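You operate a simulated robot arm through the tools that you are given. There is no shell and no other tool.

You run a simulated robot arm. Do the job below in one go: nothing can be reset, and whatever is moved stays where it is left.

TASK
Prove the relief check at the setting on the card with purple edge.
Fine: card out of the drawer marked notes onto the side table; air on, pump till LIFTS, then press ease off; the drawer stays open, the teal bar knob stays.

It is judged by the outcome, as a careful person would: the job done as asked, and still so three seconds after it is handed in. It fails if anything else is knocked over, pushed out of place, dropped, spilled or broken.

THE ROBOT
A 7-joint arm with a four-finger gripper, fixed in place. Base frame: the origin is on the floor under the middle of its stand, x ahead of it, y to its left, z up; the work surface is at about z = 0.812. Lengths are in m, angles in rad, forces in N, time in s.
It reaches about 1.223 m from its shoulder. Its first joint turns from -1.204 to 3.002 rad. Payload 3.67 kg.
The tool frame sits at the grasp point between the pads (the TCP): z along the fingers, y along the line on which they close. The tips reach 0.028 m beyond it. The gripper opens to 0.112 m; its body begins 0.073 m behind the TCP.
Orientation is that of the tool frame in the base frame, as a unit quaternion [x, y, z, w]. With the fingers straight down and closing along the base's y, the tool's x points along the base's -x, its y along +y and its z along -z.

THE INTERFACE
- The arm moves only by the tool servo_tool. Its argument "increments" is a list of rows, each a list of 7 numbers: the turn, a rotation vector about the base's x, y, z in rad, then the shift along the base's x, y, z in m, then the opening, from 0 (shut) to 1 (fully open). In form: [[ax, ay, az, dx, dy, dz, grip], ...]. A call has 1 to 20 rows; each row shifts and turns the commanded pose from where the row before left it. Rows are played at 5 a second. More than 0.05 m and 0.15 rad between two rows, or a gripper value outside its range, and nothing of the call is played. A pose out of reach is approached as far as the arm can. The call stops where the force on the tool passes 90 N (or 10 N more than at its start, if that is more) or the arm is blocked; 0.2 s more then pass. Each finger travels about 0.1025 m/s and halts on what it meets, pressing with about 27 N; the grip force reading is that of the motor and also rises with nothing between the fingers. The clock runs only during rows and for 0.2 s after the last one: add rows that do not move to give the fingers time. It gives the time, the measured TCP pose, the force on the tool (base axes), the opening and the grip force at its end, in the units of the frame above (readings bear some noise), with the torque about the TCP (base axes, N m) and any sound that the robot's microphone picked up.
- Cameras (640 x 400 px; columns grow to the right, rows downward): "scene" is fixed at [0.2202, -0.4996, 1.3838]; the picture's right is [0.15, -0.99, 0.00], its down [-0.67, -0.10, -0.74] and it looks along [0.73, 0.11, -0.67] (base axes); focal length 318 px, centre (320, 200). "wrist" rides on the gripper at [0.06, -0.018, -0.104] in the tool frame; the picture's right is [0.29, 0.96, 0.00], its down [-0.80, 0.24, -0.55] and it looks along [-0.53, 0.16, 0.83] (tool axes); focal length 234 px, centre (320, 200).
- snapshot(camera): a new picture of that camera. The clock stands still meanwhile.
- lift_body(by): slides the trunk up (or, below 0, down) by that many m; the arm rides with it, the base frame stays. It gives what a move gives, with no picture.
- locate(camera, pixels): there is no depth. For up to 12 entries [column, row, z] of the newest picture of that camera ("zoom" is the newest enlarged one), the place [x, y] in the base frame at which the ray of that pixel passes the height z, good to about 0.002 m. The clock stands still meanwhile.
- enlarge(camera, box): a new picture of the part [left, top, right, bottom] of that camera's present view, enlarged. The clock stands still meanwhile.
- close_job(): hands the job in; it is judged then, once.

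Leave the gripper open and the arm clear of the work at the hand-in unless told otherwise.

The tools are called after "Emit:" as name(argument=value, ...) on one line, values as JSON. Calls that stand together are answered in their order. servo_tool: Moves the arm, as the interface text tells. Its arguments: {"type":"object","properties":{"increments":{"type":"array","items":{"type":"array","items":{"type":"number"}}}},"required":["increments"]} The other tools are called the same way: lift_body (by) moves the trunk up or down; snapshot (camera) takes a picture; locate (camera, pixels) gives the place at which the rays of pixels pass given heights; enlarge (camera, box) takes an enlarged picture of a part of a camera's view; close_job () hands the job in.

At the start:

```text
clock: 0.0
tcp_pos: [0.5988, -0.6473, 1.1504]
orientation: [0.0, 1.0, 0.001, 0.0]
ft_force: [-0.4, 0.1, 0.2]
torque: [0.02, 0.03, 0.0]
width: 0.1122
finger_force: 0.1
trunk travel left (down, up): [-0.6, 0.24]
```

scene: 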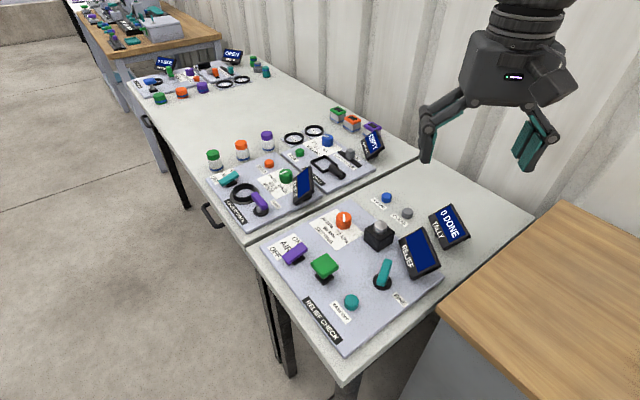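
wrist: 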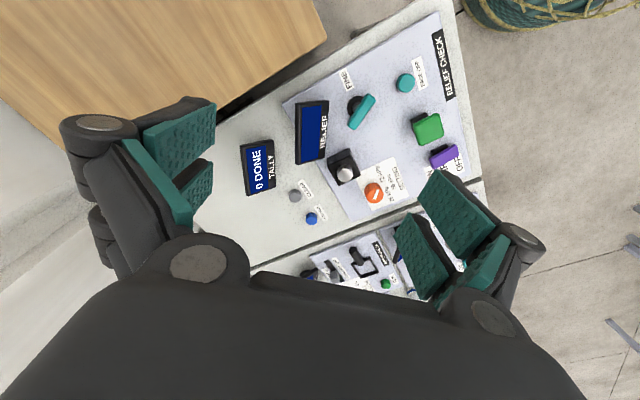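

I see the relief-check board near the arm, with other boards further along. I start by enlarging parts of the scene view to read labels and find the drawer.

Emit:
enlarge(camera="scene", box=[240, 180, 480, 350])

Emit:
enlarge(camera="scene", box=[180, 100, 400, 250])

Emit:
enlarge(camera="scene", box=[60, 0, 280, 120])

Emit:
enlarge(camera="wrist", box=[230, 20, 480, 220])

```text
2.35 times, centred on (360, 265) of scene
```

zoom: 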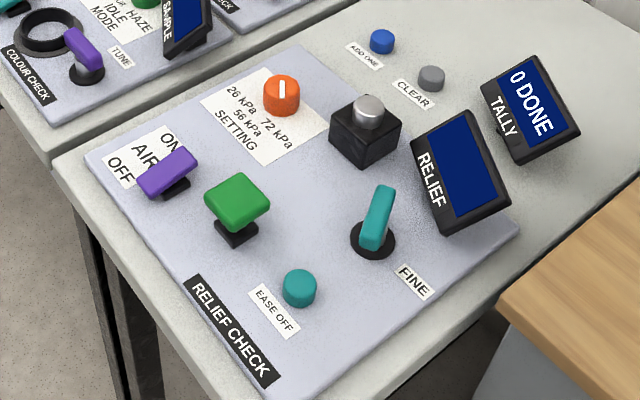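

```text
2.67 times, centred on (290, 175) of scene
```

zoom: 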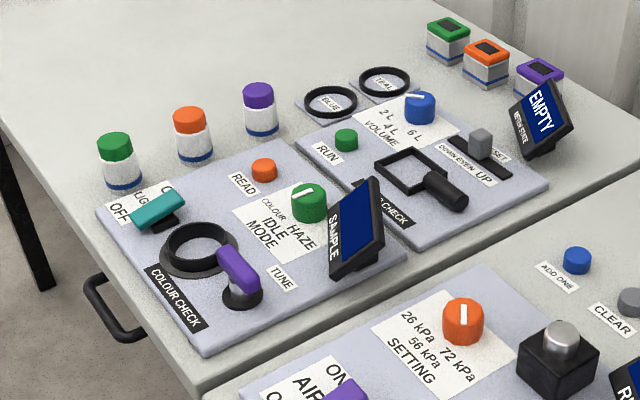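

```text
2.91 times, centred on (170, 60) of scene
```

zoom: 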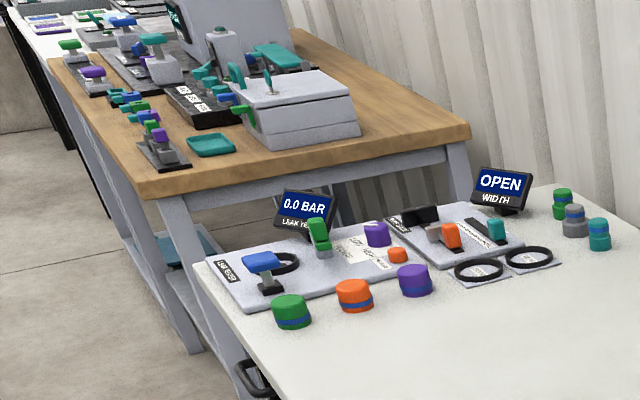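

```text
2.00 times, centred on (355, 120) of wrist
```

zoom: 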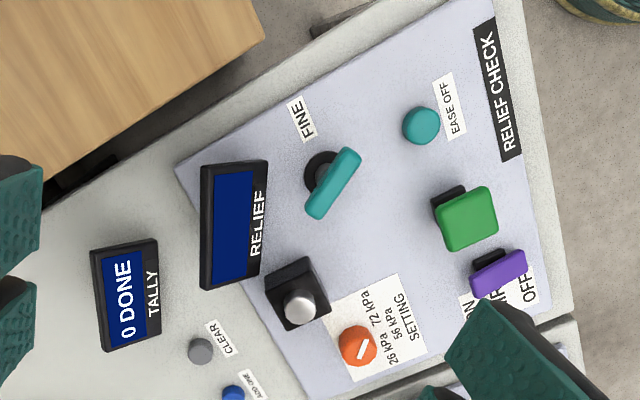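

The drawer handles are at about (212,215) and (148,126) of the scene view. I enlarge those and the other areas to look for the "notes" mark and the side table.

Emit:
enlarge(camera="scene", box=[180, 180, 280, 260])

Emit:
enlarge(camera="scene", box=[100, 60, 200, 180])

Emit:
enlarge(camera="scene", box=[60, 0, 180, 60])

Emit:
enlarge(camera="scene", box=[240, 250, 480, 400])

Emit:
snapshot(camera="wrist")

```text
5.00 times, centred on (230, 220) of scene
```

zoom: 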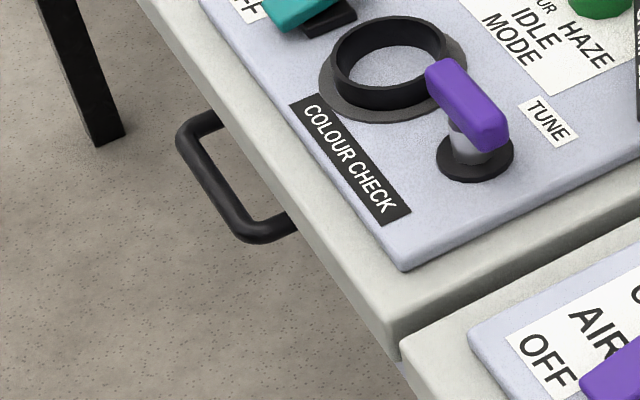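

```text
3.33 times, centred on (150, 120) of scene
```

zoom: 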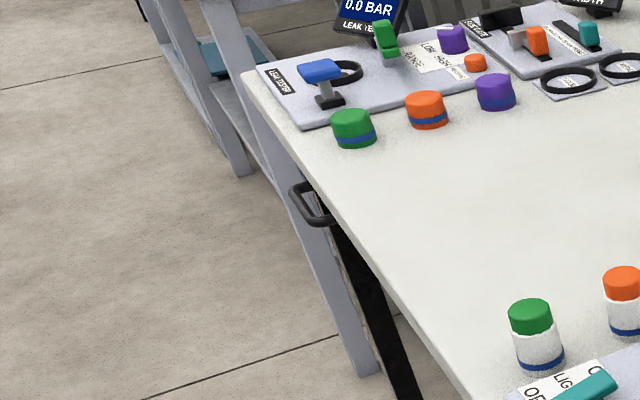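

```text
5.33 times, centred on (120, 30) of scene
```

zoom: 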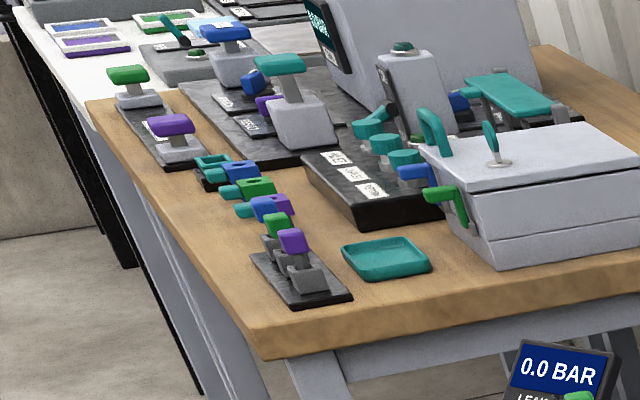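

```text
2.67 times, centred on (360, 325) of scene
```

zoom: 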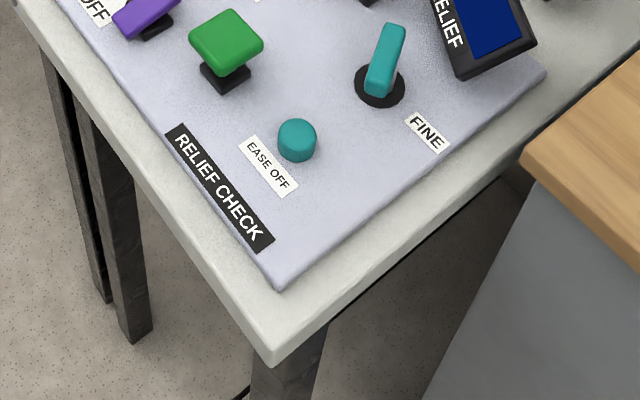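

```text
taken
```

wrist: 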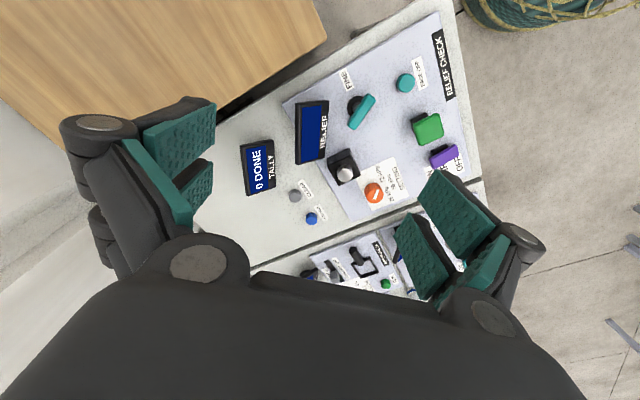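

I locate table corners, the handles and the controls on the relief board.

Emit:
locate(camera="scene", pixels=[[242, 243, 0.812], [250, 250, 0.812], [340, 383, 0.812], [534, 215, 0.812], [418, 155, 0.812], [122, 90, 0.812], [212, 215, 0.75], [149, 120, 0.75], [220, 32, 0.812], [440, 310, 0.9], [570, 202, 0.9]])

Emit:
locate(camera="scene", pixels=[[343, 220, 0.86], [295, 253, 0.85], [325, 266, 0.86], [352, 302, 0.84], [384, 272, 0.87], [378, 228, 0.87], [387, 197, 0.83], [406, 213, 0.83], [420, 253, 0.87], [450, 228, 0.87], [440, 278, 0.812], [320, 345, 0.812]])

```text
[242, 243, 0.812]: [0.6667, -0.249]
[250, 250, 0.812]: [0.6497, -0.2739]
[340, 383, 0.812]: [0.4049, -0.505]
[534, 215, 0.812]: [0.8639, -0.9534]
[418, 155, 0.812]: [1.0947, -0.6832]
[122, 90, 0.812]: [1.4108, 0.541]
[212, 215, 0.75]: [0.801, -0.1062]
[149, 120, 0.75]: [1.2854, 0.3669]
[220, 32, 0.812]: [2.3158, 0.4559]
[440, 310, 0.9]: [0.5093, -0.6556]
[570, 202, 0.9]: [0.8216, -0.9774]
```

```text
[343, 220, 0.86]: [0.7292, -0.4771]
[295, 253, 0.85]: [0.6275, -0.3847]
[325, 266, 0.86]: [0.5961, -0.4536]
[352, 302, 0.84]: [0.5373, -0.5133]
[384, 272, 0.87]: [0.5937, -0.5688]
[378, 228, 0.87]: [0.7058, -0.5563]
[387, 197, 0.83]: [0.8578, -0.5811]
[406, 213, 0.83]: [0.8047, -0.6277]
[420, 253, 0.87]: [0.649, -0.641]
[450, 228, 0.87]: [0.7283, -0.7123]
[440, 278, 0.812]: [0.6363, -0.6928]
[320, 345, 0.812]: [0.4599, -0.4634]
```

The tables run diagonally, with the drawer front facing the robot. I move the gripper back over the robot side at safe height (z=1.15) while yawing it, so the wrist camera can look at the drawer fronts.

Emit:
servo_tool(increments=[[0, 0, -0.07, -0.0166, 0.0433, 0, 1], [0, 0, -0.07, -0.0166, 0.0433, 0, 1], [0, 0, -0.07, -0.0166, 0.0433, 0, 1], [0, 0, -0.07, -0.0166, 0.0433, 0, 1], [0, 0, -0.07, -0.0166, 0.0433, 0, 1], [0, 0, -0.07, -0.0166, 0.0433, 0, 1], [0, 0, -0.07, -0.0166, 0.0433, 0, 1], [0, 0, -0.07, -0.0166, 0.0433, 0, 1], [0, 0, -0.07, -0.0166, 0.0433, 0, 1], [0, 0, -0.07, -0.0166, 0.0433, 0, 1], [0, 0, -0.07, -0.0166, 0.0433, 0, 1], [0, 0, -0.07, -0.0166, 0.0433, 0, 1], [0, 0, -0.07, -0.0166, 0.0433, 0, 1], [0, 0, -0.07, -0.0166, 0.0433, 0, 1], [0, 0, -0.07, -0.0166, 0.0433, 0, 1]])

```text
clock: 3.2
tcp_pos: [0.4646, -0.0832, 1.0258]
orientation: [0.5, 0.866, 0.0, 0.002]
ft_force: [-0.7, -0.9, 0.2]
torque: [0.1, -0.03, -0.01]
width: 0.1122
finger_force: 0.1
out of reach, approached as far as the arm can: row 8, 9, 10, 11, 12, 13, 14
trunk travel left (down, up): [-0.6, 0.24]
```

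Part of the motion was out of reach (too close to the base). I look at both cameras.

Emit:
snapshot(camera="wrist")

Emit:
snapshot(camera="scene")

```text
taken
```

wrist: 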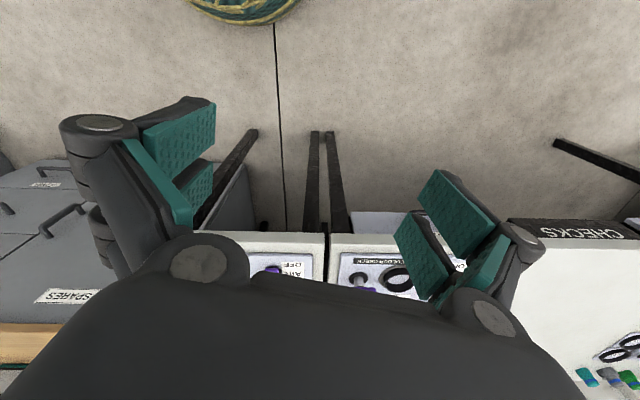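

```text
taken
```

scene: 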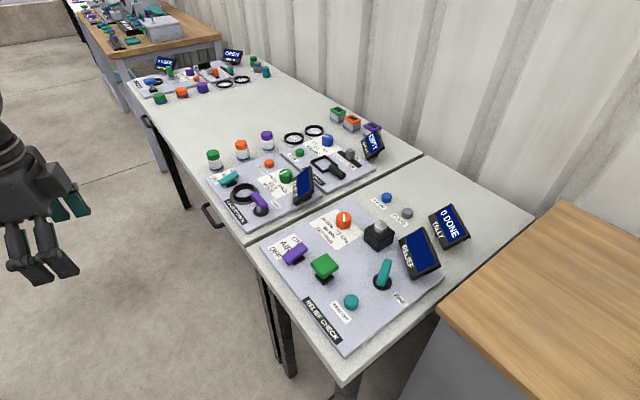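

The wrist picture is upside down; I see a grey cabinet with drawers marked "SPARES" and another label at (45,185), and "CHECKS" at (570,228). I enlarge.

Emit:
enlarge(camera="wrist", box=[0, 140, 220, 350])

Emit:
enlarge(camera="wrist", box=[200, 100, 420, 300])

Emit:
enlarge(camera="wrist", box=[500, 130, 640, 400])

```text
1.90 times, centred on (110, 245) of wrist
```

zoom: 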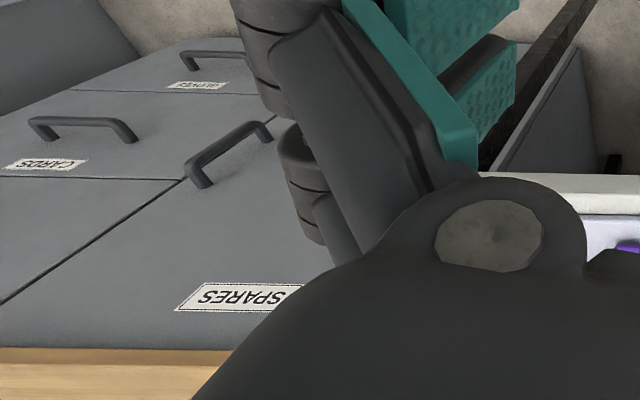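

```text
2.00 times, centred on (310, 200) of wrist
```

zoom: 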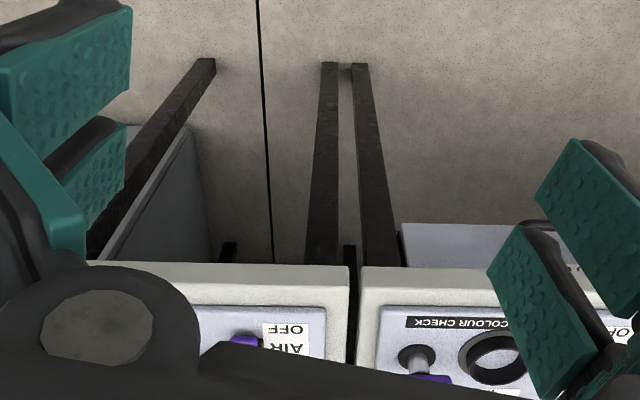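

```text
1.48 times, centred on (570, 265) of wrist
```

zoom: 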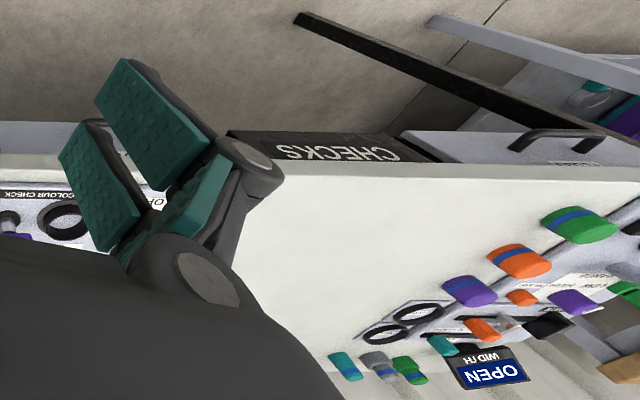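

I need a flatter look at the drawer fronts, so I tilt the gripper up about 0.6 rad in place.

Emit:
servo_tool(increments=[[-0.104, -0.06, 0, 0, 0, 0, 1], [-0.104, -0.06, 0, 0, 0, 0, 1], [-0.104, -0.06, 0, 0, 0, 0, 1], [-0.104, -0.06, 0, 0, 0, 0, 1], [-0.104, -0.06, 0, 0, 0, 0, 1]])

Emit:
snapshot(camera="wrist")

```text
clock: 4.4
tcp_pos: [0.4652, -0.0787, 1.0224]
orientation: [0.485, 0.831, -0.136, 0.237]
ft_force: [-0.4, -0.1, -0.7]
torque: [-0.01, 0.0, -0.03]
width: 0.1123
finger_force: 0.2
trunk travel left (down, up): [-0.6, 0.24]
```

```text
taken
```

wrist: 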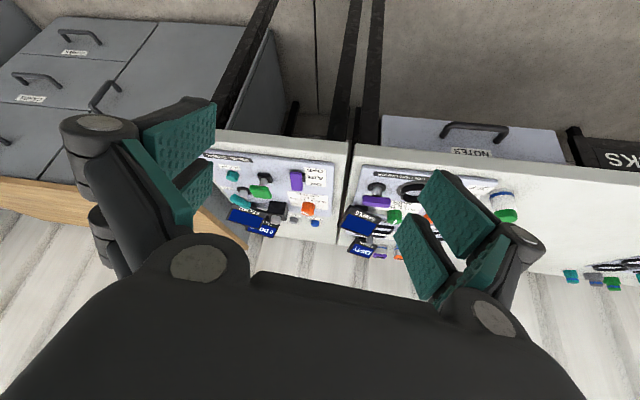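

The drawer at (470,150) reads "NOTES". I enlarge it and the cabinet.

Emit:
enlarge(camera="wrist", box=[350, 90, 640, 260])

Emit:
enlarge(camera="wrist", box=[0, 0, 290, 190])

Emit:
enlarge(camera="wrist", box=[190, 130, 400, 270])

Emit:
locate(camera="wrist", pixels=[[473, 124, 0.75], [473, 152, 0.75], [385, 118, 0.75], [560, 133, 0.75], [440, 135, 0.75], [508, 138, 0.75], [343, 145, 0.812], [355, 145, 0.812], [245, 245, 0.9]])

```text
2.21 times, centred on (495, 175) of wrist
```

zoom: 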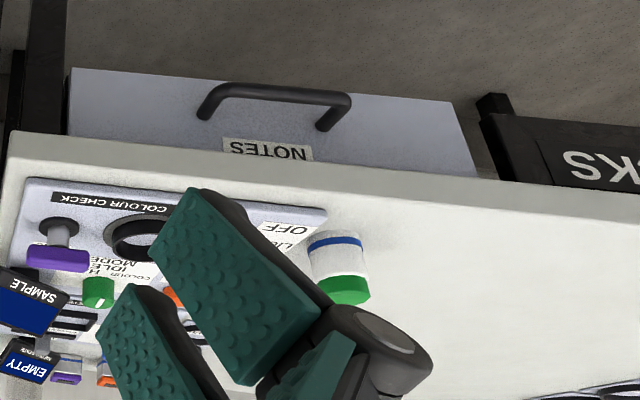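

```text
2.11 times, centred on (145, 95) of wrist
```

zoom: 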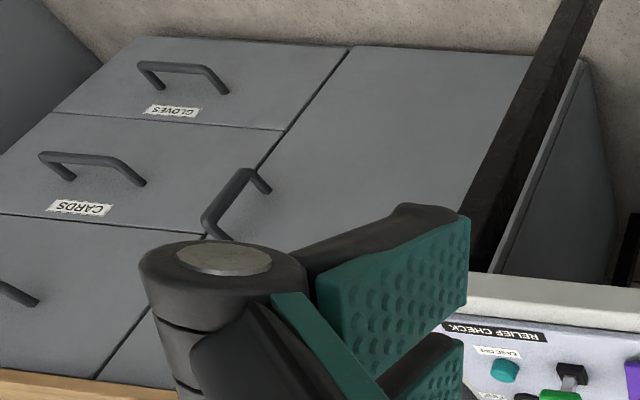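

```text
2.86 times, centred on (295, 200) of wrist
```

zoom: 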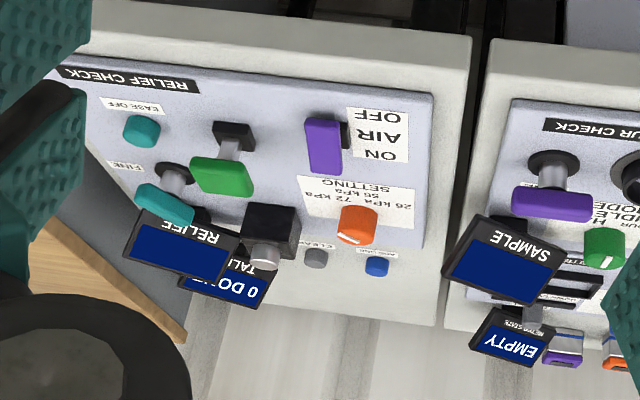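

```text
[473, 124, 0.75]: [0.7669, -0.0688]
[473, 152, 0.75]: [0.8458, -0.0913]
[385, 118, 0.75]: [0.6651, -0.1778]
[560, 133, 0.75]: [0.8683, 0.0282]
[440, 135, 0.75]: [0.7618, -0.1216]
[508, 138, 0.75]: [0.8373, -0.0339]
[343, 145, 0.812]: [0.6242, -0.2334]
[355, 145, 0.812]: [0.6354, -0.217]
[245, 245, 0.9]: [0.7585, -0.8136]
```

NOTES is the near drawer under the main table (handle around x 0.78, y −0.09). Now I need the side table; I swing the arm around to the left in steps, keeping the same height, and look.

Emit:
servo_tool(increments=[[0, 0, 0.096, 0.0074, 0.0448, 0, 1], [0, 0, 0.096, 0.0031, 0.0455, 0, 1], [0, 0, 0.096, -0.0014, 0.0458, 0, 1], [0, 0, 0.096, -0.0057, 0.0457, 0, 1], [0, 0, 0.096, -0.0101, 0.045, 0, 1], [0, 0, 0.096, -0.0145, 0.0441, 0, 1], [0, 0, 0.096, -0.0187, 0.0427, 0, 1]])

Emit:
snapshot(camera="wrist")

```text
clock: 6.2
tcp_pos: [0.4414, 0.2308, 1.0675]
orientation: [0.21, 0.94, -0.011, 0.269]
ft_force: [0.5, 0.3, 0.1]
torque: [0.03, 0.0, -0.01]
width: 0.1119
finger_force: 0.1
trunk travel left (down, up): [-0.6, 0.24]
stopped in row 7: the arm was blocked; the commanded pose is now the measured one
```

```text
taken
```

wrist: 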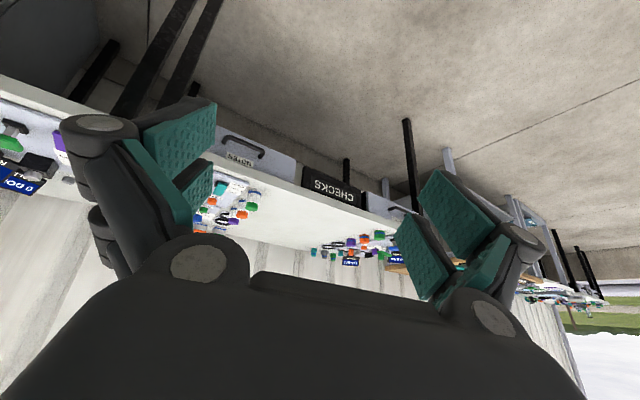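

The arm was blocked, likely by its folded configuration. I extend outward to a more comfortable radius before swinging further left.

Emit:
servo_tool(increments=[[0, 0, 0, 0.035, 0.018, 0, 1], [0, 0, 0, 0.035, 0.018, 0, 1], [0, 0, 0, 0.035, 0.018, 0, 1], [0, 0, 0, 0.035, 0.018, 0, 1], [0, 0, 0, 0.035, 0.018, 0, 1]])

Emit:
snapshot(camera="scene")

```text
clock: 7.5
tcp_pos: [0.6483, 0.2936, 1.1491]
orientation: [0.255, 0.928, 0.042, 0.27]
ft_force: [-0.6, -0.3, 0.0]
torque: [0.01, 0.0, 0.04]
width: 0.1117
finger_force: 0.1
trunk travel left (down, up): [-0.6, 0.24]
stopped in row 5: the arm was blocked; the commanded pose is now the measured one
```

```text
taken
```

scene: 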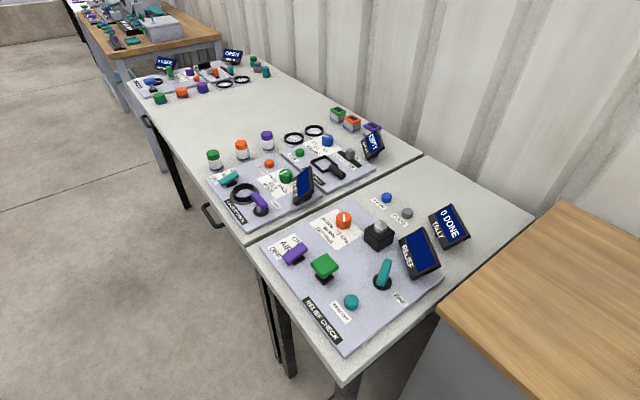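

A wrist joint seems to be near its limit. I untilt the gripper to straight down and turn its heading back in line with the arm.

Emit:
servo_tool(increments=[[-0.0256, 0.0671, 0.1163, 0, 0, 0, 1], [-0.0256, 0.0671, 0.1163, 0, 0, 0, 1], [-0.0256, 0.0671, 0.1163, 0, 0, 0, 1], [-0.0256, 0.0671, 0.1163, 0, 0, 0, 1], [-0.0256, 0.0671, 0.1163, 0, 0, 0, 1], [-0.0256, 0.0671, 0.1163, 0, 0, 0, 1], [-0.0256, 0.0671, 0.1163, 0, 0, 0, 1], [-0.0256, 0.0671, 0.1163, 0, 0, 0, 1]])

Emit:
snapshot(camera="wrist")

```text
clock: 9.3
tcp_pos: [0.6468, 0.2956, 1.1483]
orientation: [-0.211, 0.977, 0.0, 0.001]
ft_force: [-1.0, -0.9, -0.4]
torque: [0.0, 0.02, -0.01]
width: 0.1121
finger_force: 0.0
trunk travel left (down, up): [-0.6, 0.24]
```

```text
taken
```

wrist: 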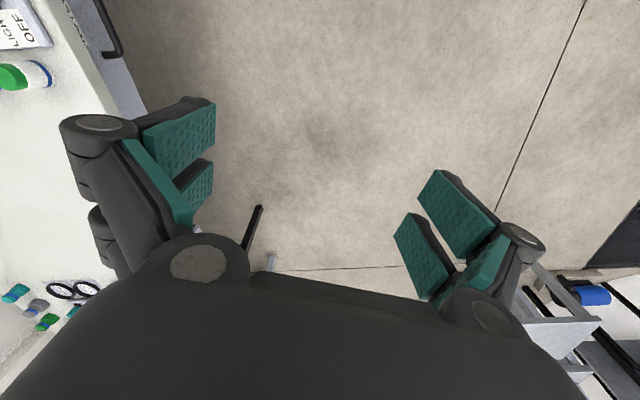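

Straight down again. I now swing left along a circle about the base with matched yaw, looking for the side table.

Emit:
servo_tool(increments=[[0, 0, 0.068, -0.0217, 0.0433, 0, 1], [0, 0, 0.068, -0.0245, 0.0417, 0, 1], [0, 0, 0.068, -0.0273, 0.0399, 0, 1], [0, 0, 0.068, -0.0299, 0.038, 0, 1], [0, 0, 0.068, -0.0325, 0.0359, 0, 1], [0, 0, 0.068, -0.0348, 0.0336, 0, 1], [0, 0, 0.068, -0.0371, 0.0311, 0, 1], [0, 0, 0.068, -0.0391, 0.0286, 0, 1]])

Emit:
snapshot(camera="wrist")

```text
clock: 11.1
tcp_pos: [0.5157, 0.501, 1.1495]
orientation: [-0.413, 0.911, 0.002, 0.002]
ft_force: [0.4, 0.0, -0.1]
torque: [0.0, 0.0, 0.01]
width: 0.112
finger_force: 0.1
out of reach, approached as far as the arm can: row 6, 7, 8
trunk travel left (down, up): [-0.6, 0.24]
```

```text
taken
```

wrist: 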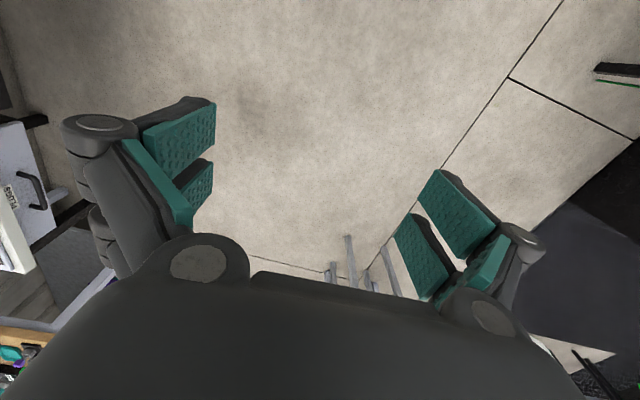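

The left is the limit of the first joint, and I saw only floor there. I swing back to the right (clockwise) at z=1.15 to look toward the cabinet and beyond.

Emit:
servo_tool(increments=[[0, 0, -0.066, 0.0321, -0.0354, 0, 1], [0, 0, -0.066, 0.0297, -0.0373, 0, 1], [0, 0, -0.066, 0.0265, -0.0382, 0, 1], [0, 0, -0.066, 0.0246, -0.0409, 0, 1], [0, 0, -0.066, 0.0218, -0.0425, 0, 1], [0, 0, -0.066, 0.019, -0.0438, 0, 1], [0, 0, -0.066, 0.016, -0.045, 0, 1], [0, 0, -0.066, 0.0127, -0.0447, 0, 1], [0, 0, -0.066, 0.01, -0.0467, 0, 1], [0, 0, -0.066, 0.0069, -0.0472, 0, 1], [0, 0, -0.066, 0.0038, -0.0476, 0, 1], [0, 0, -0.066, 0.0005, -0.0478, 0, 1], [0, 0, -0.066, -0.0024, -0.0464, 0, 1], [0, 0, -0.066, -0.0057, -0.0474, 0, 1], [0, 0, -0.066, -0.0088, -0.0469, 0, 1], [0, 0, -0.066, -0.0118, -0.0463, 0, 1], [0, 0, -0.066, -0.015, -0.0453, 0, 1], [0, 0, -0.066, -0.0173, -0.0432, 0, 1], [0, 0, -0.066, -0.0207, -0.043, 0, 1], [0, 0, -0.066, -0.0235, -0.0415, 0, 1]])

Emit:
snapshot(camera="wrist")

```text
clock: 15.3
tcp_pos: [0.6112, -0.3783, 1.1503]
orientation: [0.233, 0.972, 0.001, 0.002]
ft_force: [-0.6, -0.6, 0.8]
torque: [0.01, -0.04, -0.02]
width: 0.1118
finger_force: 0.1
trunk travel left (down, up): [-0.6, 0.24]
```

```text
taken
```

wrist: 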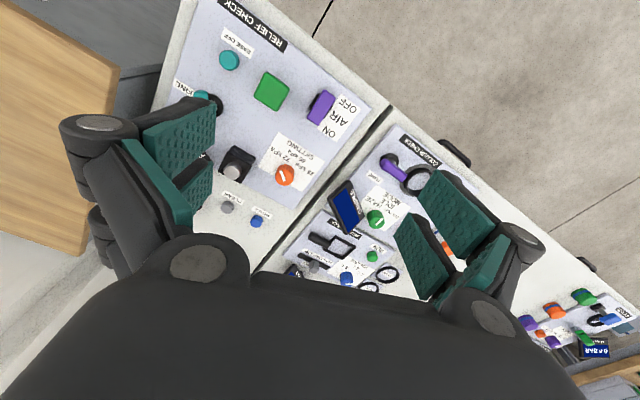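

I triangulate the height of the wooden top with its near-left corner: scene (440,310) and wrist (118,68); far corner scene (570,202) and wrist (85,255).

Emit:
locate(camera="wrist", pixels=[[118, 68, 0.75], [118, 68, 0.8], [118, 68, 0.85], [118, 68, 0.9], [85, 255, 0.75], [85, 255, 0.8], [85, 255, 0.85], [85, 255, 0.9]])

Emit:
locate(camera="scene", pixels=[[438, 304, 0.75], [438, 304, 0.8], [438, 304, 0.85], [438, 304, 0.9], [570, 200, 0.75], [570, 200, 0.8], [570, 200, 0.85], [570, 200, 0.9]])

```text
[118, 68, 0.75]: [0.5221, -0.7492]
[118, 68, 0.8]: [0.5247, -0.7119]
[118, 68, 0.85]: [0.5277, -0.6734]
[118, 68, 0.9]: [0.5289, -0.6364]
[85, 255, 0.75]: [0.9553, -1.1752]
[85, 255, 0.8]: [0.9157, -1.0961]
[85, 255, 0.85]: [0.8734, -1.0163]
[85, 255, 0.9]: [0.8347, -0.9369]
```

```text
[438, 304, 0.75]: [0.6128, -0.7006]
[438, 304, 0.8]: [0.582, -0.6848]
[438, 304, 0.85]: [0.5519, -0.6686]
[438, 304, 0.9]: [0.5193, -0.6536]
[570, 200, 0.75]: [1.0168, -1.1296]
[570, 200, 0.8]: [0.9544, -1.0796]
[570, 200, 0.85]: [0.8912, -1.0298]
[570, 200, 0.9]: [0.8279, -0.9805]
```

The wooden top is at about z≈0.88. I continue clockwise in a moderate step and look at what lies to the right.

Emit:
servo_tool(increments=[[0, 0, -0.066, -0.0264, -0.0397, 0, 1], [0, 0, -0.066, -0.0289, -0.0379, 0, 1], [0, 0, -0.066, -0.0314, -0.0359, 0, 1], [0, 0, -0.066, -0.0337, -0.0337, 0, 1], [0, 0, -0.066, -0.0359, -0.0314, 0, 1], [0, 0, -0.066, -0.0379, -0.0289, 0, 1], [0, 0, -0.066, -0.0397, -0.0264, 0, 1]])

Emit:
snapshot(camera="wrist")

```text
clock: 16.9
tcp_pos: [0.3769, -0.6131, 1.1501]
orientation: [0.449, 0.894, 0.0, 0.002]
ft_force: [0.3, -0.8, -0.3]
torque: [0.03, 0.01, 0.0]
width: 0.1121
finger_force: 0.1
trunk travel left (down, up): [-0.6, 0.24]
```

```text
taken
```

wrist: 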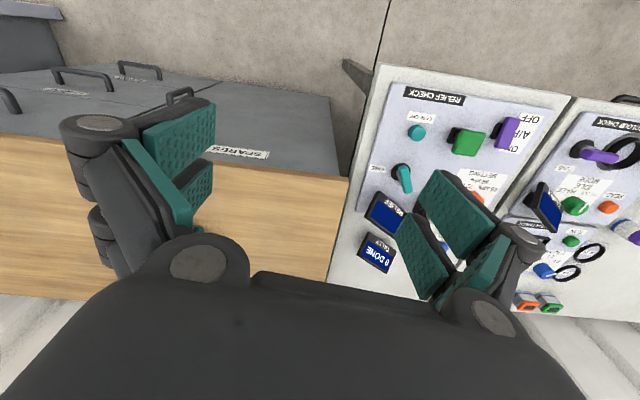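

Something teal peeks out near (195,228) on the wooden top, and there's another grey body at upper left. I continue clockwise.

Emit:
servo_tool(increments=[[0, 0, -0.066, -0.0414, -0.0237, 0, 1], [0, 0, -0.066, -0.0428, -0.0209, 0, 1], [0, 0, -0.066, -0.0442, -0.018, 0, 1], [0, 0, -0.066, -0.0452, -0.0151, 0, 1], [0, 0, -0.066, -0.0461, -0.012, 0, 1], [0, 0, -0.066, -0.0469, -0.0089, 0, 1], [0, 0, -0.066, -0.0473, -0.0059, 0, 1]])

Emit:
snapshot(camera="wrist")

Emit:
snapshot(camera="scene")

```text
clock: 18.5
tcp_pos: [0.0652, -0.7161, 1.1493]
orientation: [0.641, 0.767, 0.0, 0.002]
ft_force: [-0.4, -0.2, 0.2]
torque: [0.04, -0.01, 0.01]
width: 0.112
finger_force: 0.0
trunk travel left (down, up): [-0.6, 0.24]
```

```text
taken
```

wrist: 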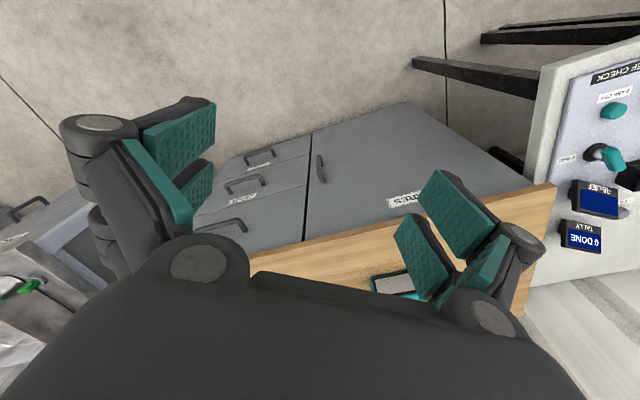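

```text
taken
```

scene: 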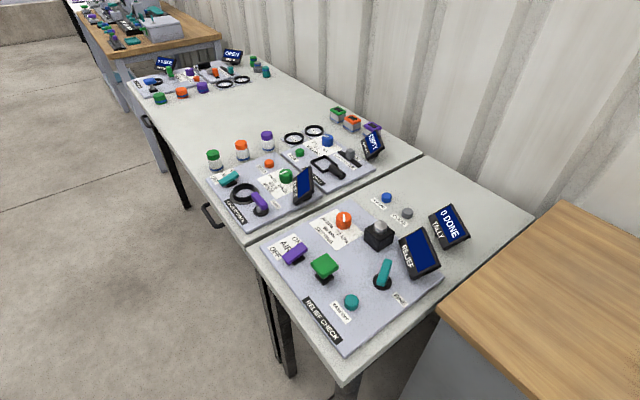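

A teal tray lies on the wood at (400,283). I enlarge this and the left side.

Emit:
enlarge(camera="wrist", box=[180, 90, 560, 310])

Emit:
enlarge(camera="wrist", box=[0, 160, 160, 400])

```text
1.68 times, centred on (370, 200) of wrist
```

zoom: 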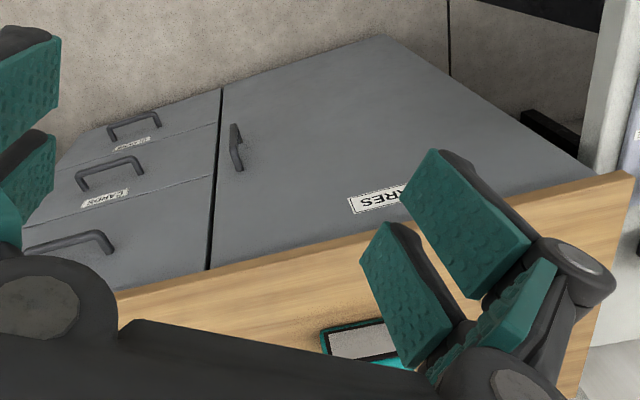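

```text
1.67 times, centred on (80, 280) of wrist
```

zoom: 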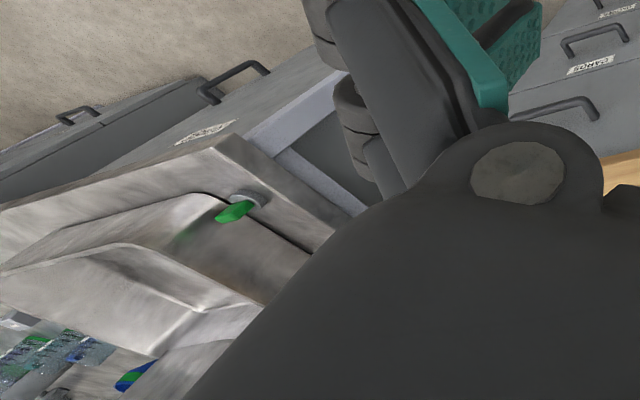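

I yaw the gripper in place to look further around to the right/behind.

Emit:
servo_tool(increments=[[0, 0, -0.12, 0, 0, 0, 1], [0, 0, -0.12, 0, 0, 0, 1], [0, 0, -0.12, 0, 0, 0, 1], [0, 0, -0.12, 0, 0, 0, 1], [0, 0, -0.12, 0, 0, 0, 1]])

Emit:
snapshot(camera="wrist")

```text
clock: 19.7
tcp_pos: [0.0659, -0.7156, 1.1502]
orientation: [0.839, 0.543, -0.002, 0.001]
ft_force: [-0.1, 0.8, -0.4]
torque: [0.03, 0.0, 0.01]
width: 0.1122
finger_force: 0.1
trunk travel left (down, up): [-0.6, 0.24]
```

```text
taken
```

wrist: 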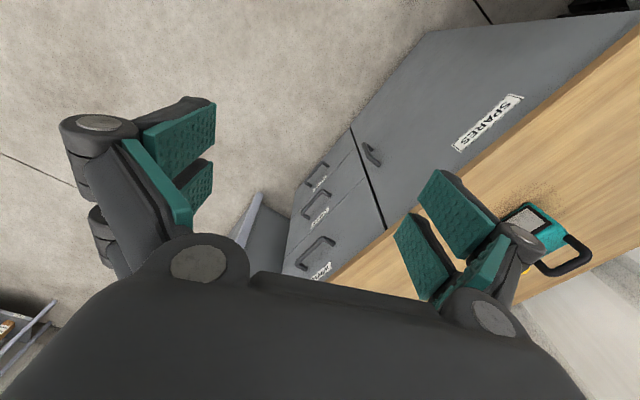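

That's a teal device with a black handle on the cabinet. I continue clockwise to look behind and to the far right, with the space there showing clear floor.

Emit:
servo_tool(increments=[[0, 0, 0, -0.0476, -0.0027, 0, 1], [0, 0, 0, -0.0477, 0.0005, 0, 1], [0, 0, 0, -0.0475, 0.0036, 0, 1], [0, 0, -0.05, -0.0472, 0.0068, 0, 1], [0, 0, -0.066, -0.0466, 0.0099, 0, 1], [0, 0, -0.066, -0.0459, 0.013, 0, 1], [0, 0, -0.066, -0.0449, 0.016, 0, 1]])

Emit:
snapshot(camera="wrist")

```text
clock: 21.3
tcp_pos: [-0.2631, -0.6691, 1.1498]
orientation: [0.9, 0.435, -0.001, 0.001]
ft_force: [-0.4, -0.3, -0.1]
torque: [-0.01, -0.05, 0.0]
width: 0.1117
finger_force: 0.1
trunk travel left (down, up): [-0.6, 0.24]
```

```text
taken
```

wrist: 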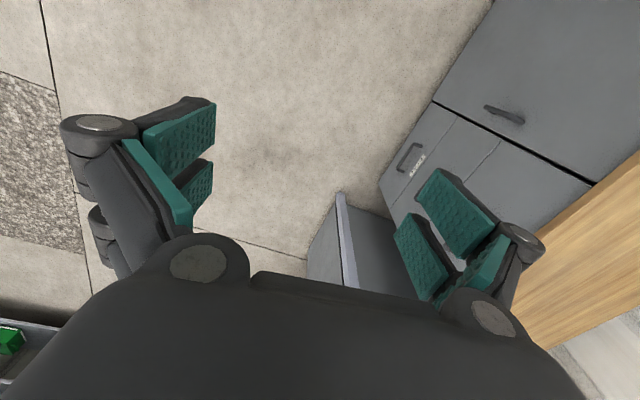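

I keep swinging clockwise; floor is clear ahead.

Emit:
servo_tool(increments=[[0, 0, -0.07, -0.0442, 0.0191, 0, 1], [0, 0, -0.07, -0.0424, 0.0218, 0, 1], [0, 0, -0.07, -0.0408, 0.0245, 0, 1], [0, 0, -0.07, -0.0392, 0.0272, 0, 1], [0, 0, -0.07, -0.0373, 0.0298, 0, 1], [0, 0, -0.07, -0.0352, 0.0321, 0, 1]])

Emit:
snapshot(camera="wrist")

```text
clock: 22.7
tcp_pos: [-0.2882, -0.5894, 1.1392]
orientation: [0.971, 0.237, -0.004, 0.001]
ft_force: [-0.3, 0.2, 0.3]
torque: [-0.09, 0.02, -0.01]
width: 0.1118
finger_force: 0.1
out of reach, approached as far as the arm can: row 2, 3, 4, 5, 6
trunk travel left (down, up): [-0.6, 0.24]
```

```text
taken
```

wrist: 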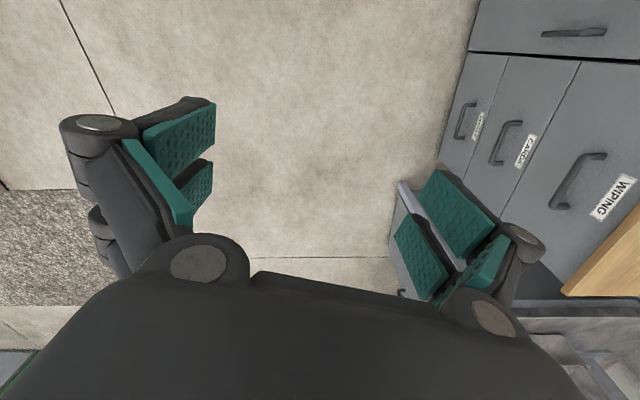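

The right-hand limit is reached too. Behind there are only cabinets ("WIPING" etc.) and floor. I go back over the near side of the cabinet and look at it and the small table more closely.

Emit:
servo_tool(increments=[[0, 0, 0.115, 0.0483, -0.0101, 0.002, 1], [0, 0, 0.115, 0.0483, -0.0101, 0.002, 1], [0, 0, 0.115, 0.0483, -0.0101, 0.002, 1], [0, 0, 0.115, 0.0483, -0.0101, 0.002, 1], [0, 0, 0.115, 0.0483, -0.0101, 0.002, 1], [0, 0, 0.115, 0.0483, -0.0101, 0.001, 1], [0, 0, 0.115, 0.0483, -0.0101, 0, 1], [0, 0, 0.115, 0.0443, 0.0157, 0, 1], [0, 0, 0.115, 0.0443, 0.0157, 0, 1], [0, 0, 0.115, 0.0443, 0.0157, 0, 1], [0, 0, 0.115, 0.0443, 0.0157, 0, 1], [0, 0, 0.115, 0.0443, 0.0157, 0, 1], [0, 0, 0.1, 0.0443, 0.0157, 0, 1], [0, 0, 0.1, 0.0443, 0.0157, 0, 1]])

Emit:
servo_tool(increments=[[-0.104, -0.06, 0, 0, 0, 0, 1], [-0.104, -0.06, 0, 0, 0, 0, 1], [-0.104, -0.06, 0, 0, 0, 0, 1]])

Emit:
snapshot(camera="wrist")

```text
clock: 25.7
tcp_pos: [0.3594, -0.5502, 1.1505]
orientation: [0.515, 0.857, -0.001, 0.002]
ft_force: [0.5, 0.1, -0.3]
torque: [0.02, -0.01, 0.01]
width: 0.1118
finger_force: 0.0
trunk travel left (down, up): [-0.6, 0.24]
```

```text
clock: 26.5
tcp_pos: [0.3582, -0.5509, 1.1502]
orientation: [0.506, 0.843, -0.088, 0.158]
ft_force: [0.8, 0.0, 0.0]
torque: [0.0, 0.04, -0.03]
width: 0.1118
finger_force: 0.1
trunk travel left (down, up): [-0.6, 0.24]
```

```text
taken
```

wrist: 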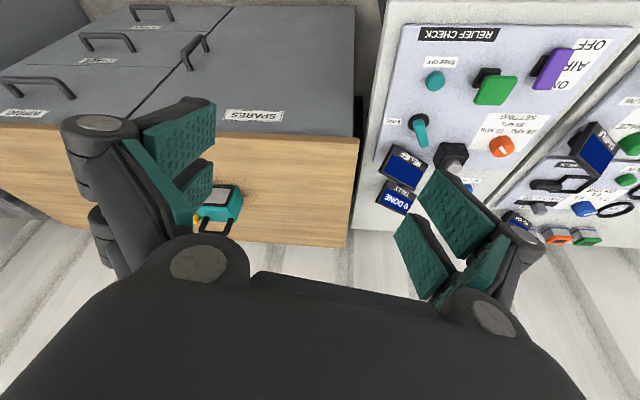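

The cabinet's top carries a teal device; the small table (with relief check) stands beside the long bench. Next I examine the NOTES drawer handle closely: I move in front of it with the camera tilted towards it.

Emit:
servo_tool(increments=[[0, 0, 0.02, 0.016, 0.0455, -0.008, 1], [0, 0, 0.02, 0.016, 0.0455, -0.008, 1], [0, 0, 0.02, 0.016, 0.0455, -0.008, 1], [0, 0, 0.02, 0.016, 0.0455, -0.008, 1], [0, 0, 0.02, 0.016, 0.0455, -0.008, 1], [0, 0, 0.02, 0.016, 0.0455, -0.008, 1], [0, 0, 0.02, 0.016, 0.0455, -0.008, 1], [0, 0, 0.02, 0.016, 0.0455, -0.008, 1], [0, 0, 0.02, 0.016, 0.0455, -0.008, 1], [0, 0, 0.02, 0.016, 0.0455, -0.008, 1], [0, 0, 0.02, 0.016, 0.0455, -0.008, 1], [0, 0, 0.02, 0.016, 0.0455, -0.008, 1]])

Emit:
snapshot(camera="wrist")

```text
clock: 29.1
tcp_pos: [0.592, -0.0485, 1.0307]
orientation: [0.424, 0.893, -0.025, 0.146]
ft_force: [-0.3, 1.0, -0.3]
torque: [-0.03, -0.02, -0.02]
width: 0.1122
finger_force: 0.0
out of reach, approached as far as the arm can: row 2, 3, 4, 5, 6, 7
trunk travel left (down, up): [-0.6, 0.24]
```

```text
taken
```

wrist: 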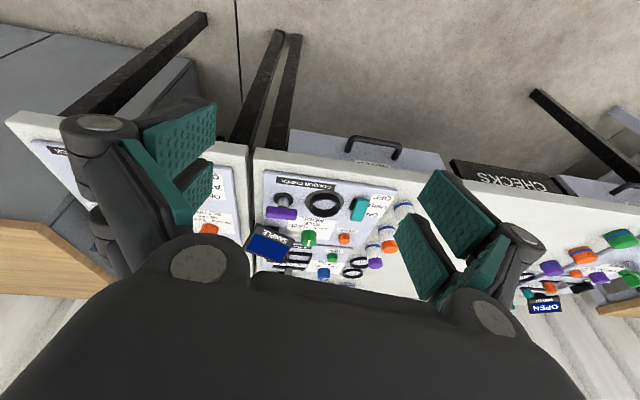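

The handle is now at (373,145). I enlarge it and get its location.

Emit:
enlarge(camera="wrist", box=[270, 110, 450, 220])

Emit:
locate(camera="wrist", pixels=[[348, 141, 0.74], [401, 151, 0.74], [348, 141, 0.77], [401, 151, 0.77], [290, 130, 0.79], [441, 155, 0.79], [254, 150, 0.812], [440, 180, 0.812], [249, 147, 0.812], [10, 115, 0.812]])

Emit:
enlarge(camera="scene", box=[190, 190, 270, 250])

Emit:
locate(camera="scene", pixels=[[203, 207, 0.74], [215, 227, 0.74], [203, 207, 0.77], [215, 227, 0.77], [122, 90, 0.812], [242, 243, 0.812], [250, 252, 0.812], [340, 385, 0.812]])

```text
3.56 times, centred on (360, 165) of wrist
```

zoom: 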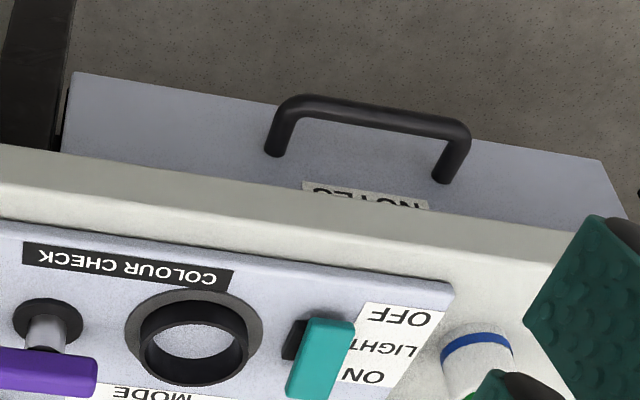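

```text
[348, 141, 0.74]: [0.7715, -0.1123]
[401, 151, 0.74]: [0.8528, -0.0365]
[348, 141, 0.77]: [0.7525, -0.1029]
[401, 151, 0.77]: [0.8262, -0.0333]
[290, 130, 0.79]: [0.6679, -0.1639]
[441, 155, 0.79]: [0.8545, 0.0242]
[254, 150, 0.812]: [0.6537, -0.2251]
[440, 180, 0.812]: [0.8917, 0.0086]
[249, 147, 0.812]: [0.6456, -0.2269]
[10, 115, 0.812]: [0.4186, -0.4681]
```

```text
6.67 times, centred on (230, 220) of scene
```

zoom: 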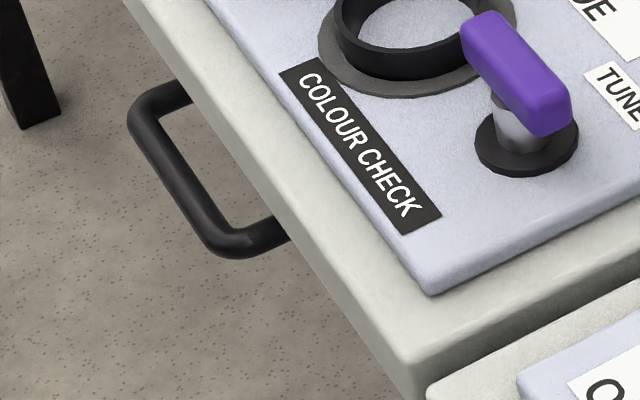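

```text
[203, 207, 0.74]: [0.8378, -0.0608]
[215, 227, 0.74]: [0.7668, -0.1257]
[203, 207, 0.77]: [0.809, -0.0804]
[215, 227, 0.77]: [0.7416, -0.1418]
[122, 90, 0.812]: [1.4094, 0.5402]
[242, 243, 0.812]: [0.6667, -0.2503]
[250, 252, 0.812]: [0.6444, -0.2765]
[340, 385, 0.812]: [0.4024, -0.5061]
```

I triangulate the bar ends: wrist (351.6,136.9)/(399.9,145.3) against scene (215.8,226.4)/(204.2,206.5).

Emit:
locate(camera="wrist", pixels=[[351.6, 136.9, 0.7], [399.9, 145.3, 0.7], [351.6, 136.9, 0.73], [399.9, 145.3, 0.73], [351.6, 136.9, 0.76], [399.9, 145.3, 0.76]])

Emit:
locate(camera="scene", pixels=[[215.8, 226.4, 0.7], [204.2, 206.5, 0.7], [215.8, 226.4, 0.73], [204.2, 206.5, 0.73], [215.8, 226.4, 0.76], [204.2, 206.5, 0.76]])

```text
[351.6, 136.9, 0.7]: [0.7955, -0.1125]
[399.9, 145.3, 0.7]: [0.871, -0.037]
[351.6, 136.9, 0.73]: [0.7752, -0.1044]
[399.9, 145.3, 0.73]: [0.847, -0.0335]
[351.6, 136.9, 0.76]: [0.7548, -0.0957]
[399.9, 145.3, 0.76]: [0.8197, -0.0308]
```

```text
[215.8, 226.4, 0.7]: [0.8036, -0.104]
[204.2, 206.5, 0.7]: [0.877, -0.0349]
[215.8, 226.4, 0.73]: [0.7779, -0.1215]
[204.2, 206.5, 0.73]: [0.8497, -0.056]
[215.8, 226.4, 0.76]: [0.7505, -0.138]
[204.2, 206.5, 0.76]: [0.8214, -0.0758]
```

I need the precise overhang of the table edge relative to the handle. I enlarge further.

Emit:
enlarge(camera="wrist", box=[330, 120, 430, 190])

Emit:
enlarge(camera="scene", box=[195, 195, 245, 235])

```text
5.71 times, centred on (380, 155) of wrist
```

zoom: 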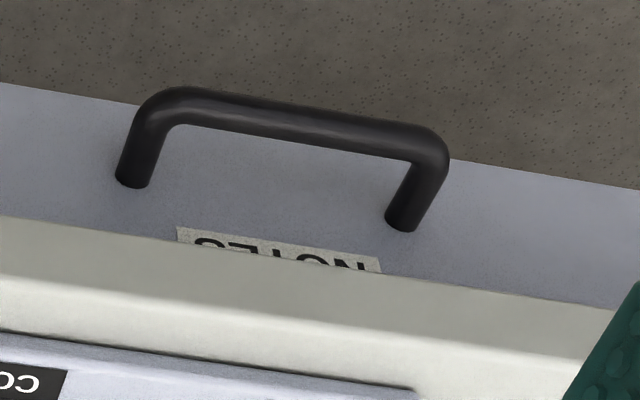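

```text
10.00 times, centred on (220, 215) of scene
```

zoom: 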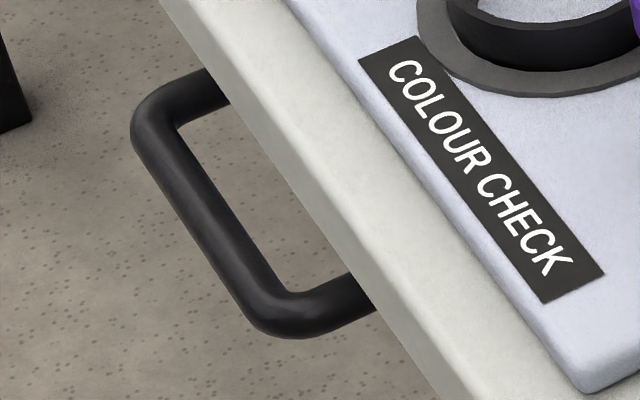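

Emit:
locate(camera="wrist", pixels=[[373, 175.7, 0.812], [373, 165.2, 0.772], [373, 165.2, 0.782], [356.3, 137.3, 0.705], [402, 148, 0.705], [347.5, 152.5, 0.705], [394.5, 160, 0.705], [378, 132.5, 0.705]])

Emit:
locate(camera="zoom", pixels=[[155, 125, 0.705], [275, 320, 0.705], [300, 200, 0.772], [325, 200, 0.812]])

```text
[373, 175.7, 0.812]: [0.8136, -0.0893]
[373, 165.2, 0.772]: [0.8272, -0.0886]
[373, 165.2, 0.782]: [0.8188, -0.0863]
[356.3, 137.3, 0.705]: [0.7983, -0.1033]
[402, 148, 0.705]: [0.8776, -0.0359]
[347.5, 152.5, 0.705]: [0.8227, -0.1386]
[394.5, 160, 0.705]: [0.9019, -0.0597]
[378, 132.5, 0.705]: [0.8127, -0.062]
```

```text
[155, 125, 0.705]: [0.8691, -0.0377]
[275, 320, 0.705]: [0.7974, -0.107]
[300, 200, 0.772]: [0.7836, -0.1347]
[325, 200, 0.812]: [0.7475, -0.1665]
```

The bar is at about (0.832,−0.073,0.705), directly beneath the table edge (underside at ~0.782), the drawer front about 0.04 m behind it, drawer axis at 45°. So I must approach horizontally with the fingers above and below the bar. First I turn the gripper to straight-down, heading 45°.

Emit:
servo_tool(increments=[[-0.0062, 0.0272, 0.1382, 0.0073, 0.0082, 0, 1], [-0.0062, 0.0272, 0.1382, 0.0073, 0.0082, 0, 1], [-0.0062, 0.0272, 0.1382, 0.0073, 0.0082, 0, 1], [-0.0062, 0.0272, 0.1382, 0.0073, 0.0082, 0, 1], [-0.0062, 0.0272, 0.1382, 0.0073, 0.0082, 0, 1], [-0.0062, 0.0272, 0.1382, 0.0073, 0.0082, 0, 1], [-0.0062, 0.0272, 0.1382, 0.0073, 0.0082, 0, 1], [-0.0062, 0.0272, 0.1382, 0.0073, 0.0082, 0, 1], [-0.0062, 0.0272, 0.1382, 0.0073, 0.0082, 0, 1], [-0.0062, 0.0272, 0.1382, 0.0073, 0.0082, 0, 1], [-0.0062, 0.0272, 0.1382, 0.0073, 0.0082, 0, 1], [-0.0062, 0.0272, 0.1382, 0.0073, 0.0082, 0, 1]])

```text
clock: 31.7
tcp_pos: [0.6753, 0.0506, 1.0152]
orientation: [-0.41, 0.911, -0.009, 0.045]
ft_force: [0.0, -0.2, -0.1]
torque: [0.0, -0.01, -0.01]
width: 0.1119
finger_force: 0.1
trunk travel left (down, up): [-0.6, 0.24]
```

Now I tilt the gripper toward the drawer about the bench direction, first half.

Emit:
servo_tool(increments=[[-0.099, -0.099, 0, 0, 0, 0, 1], [-0.099, -0.099, 0, 0, 0, 0, 1], [-0.099, -0.099, 0, 0, 0, 0, 1], [-0.099, -0.099, 0, 0, 0, 0, 1], [-0.099, -0.099, 0, 0, 0, 0, 1], [-0.099, -0.099, 0, 0, 0, 0, 1]])

```text
clock: 33.3
tcp_pos: [0.6907, 0.0303, 1.0581]
orientation: [-0.345, 0.848, -0.347, 0.205]
ft_force: [-0.3, -0.2, -0.3]
torque: [0.0, 0.02, -0.02]
width: 0.1119
finger_force: 0.2
trunk travel left (down, up): [-0.6, 0.24]
stopped in row 6: the arm was blocked; the commanded pose is now the measured one
```

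Blocked by a joint limit again. I lower the gripper (more stretched arm) in front of the table, well clear of it, and then try tilting more.

Emit:
servo_tool(increments=[[0, 0, 0, -0.004, 0.008, -0.043, 1], [0, 0, 0, -0.004, 0.008, -0.043, 1], [0, 0, 0, -0.004, 0.008, -0.043, 1], [0, 0, 0, -0.004, 0.008, -0.043, 1], [0, 0, 0, -0.004, 0.008, -0.043, 1], [0, 0, 0, -0.004, 0.008, -0.043, 1]])

Emit:
servo_tool(increments=[[-0.099, -0.099, 0, 0, 0, 0, 1], [-0.099, -0.099, 0, 0, 0, 0, 1]])

```text
clock: 33.9
tcp_pos: [0.7055, 0.025, 1.0171]
orientation: [-0.299, 0.876, -0.306, 0.223]
ft_force: [0.3, -0.4, -0.3]
torque: [-0.04, 0.0, 0.0]
width: 0.112
finger_force: 0.0
trunk travel left (down, up): [-0.6, 0.24]
stopped in row 3: the arm was blocked; the commanded pose is now the measured one
```

```text
clock: 34.5
tcp_pos: [0.7205, -0.002, 1.0532]
orientation: [-0.242, 0.851, -0.373, 0.281]
ft_force: [0.1, 0.5, -0.1]
torque: [-0.03, -0.02, -0.01]
width: 0.112
finger_force: 0.1
trunk travel left (down, up): [-0.6, 0.24]
stopped in row 2: the arm was blocked; the commanded pose is now the measured one
```

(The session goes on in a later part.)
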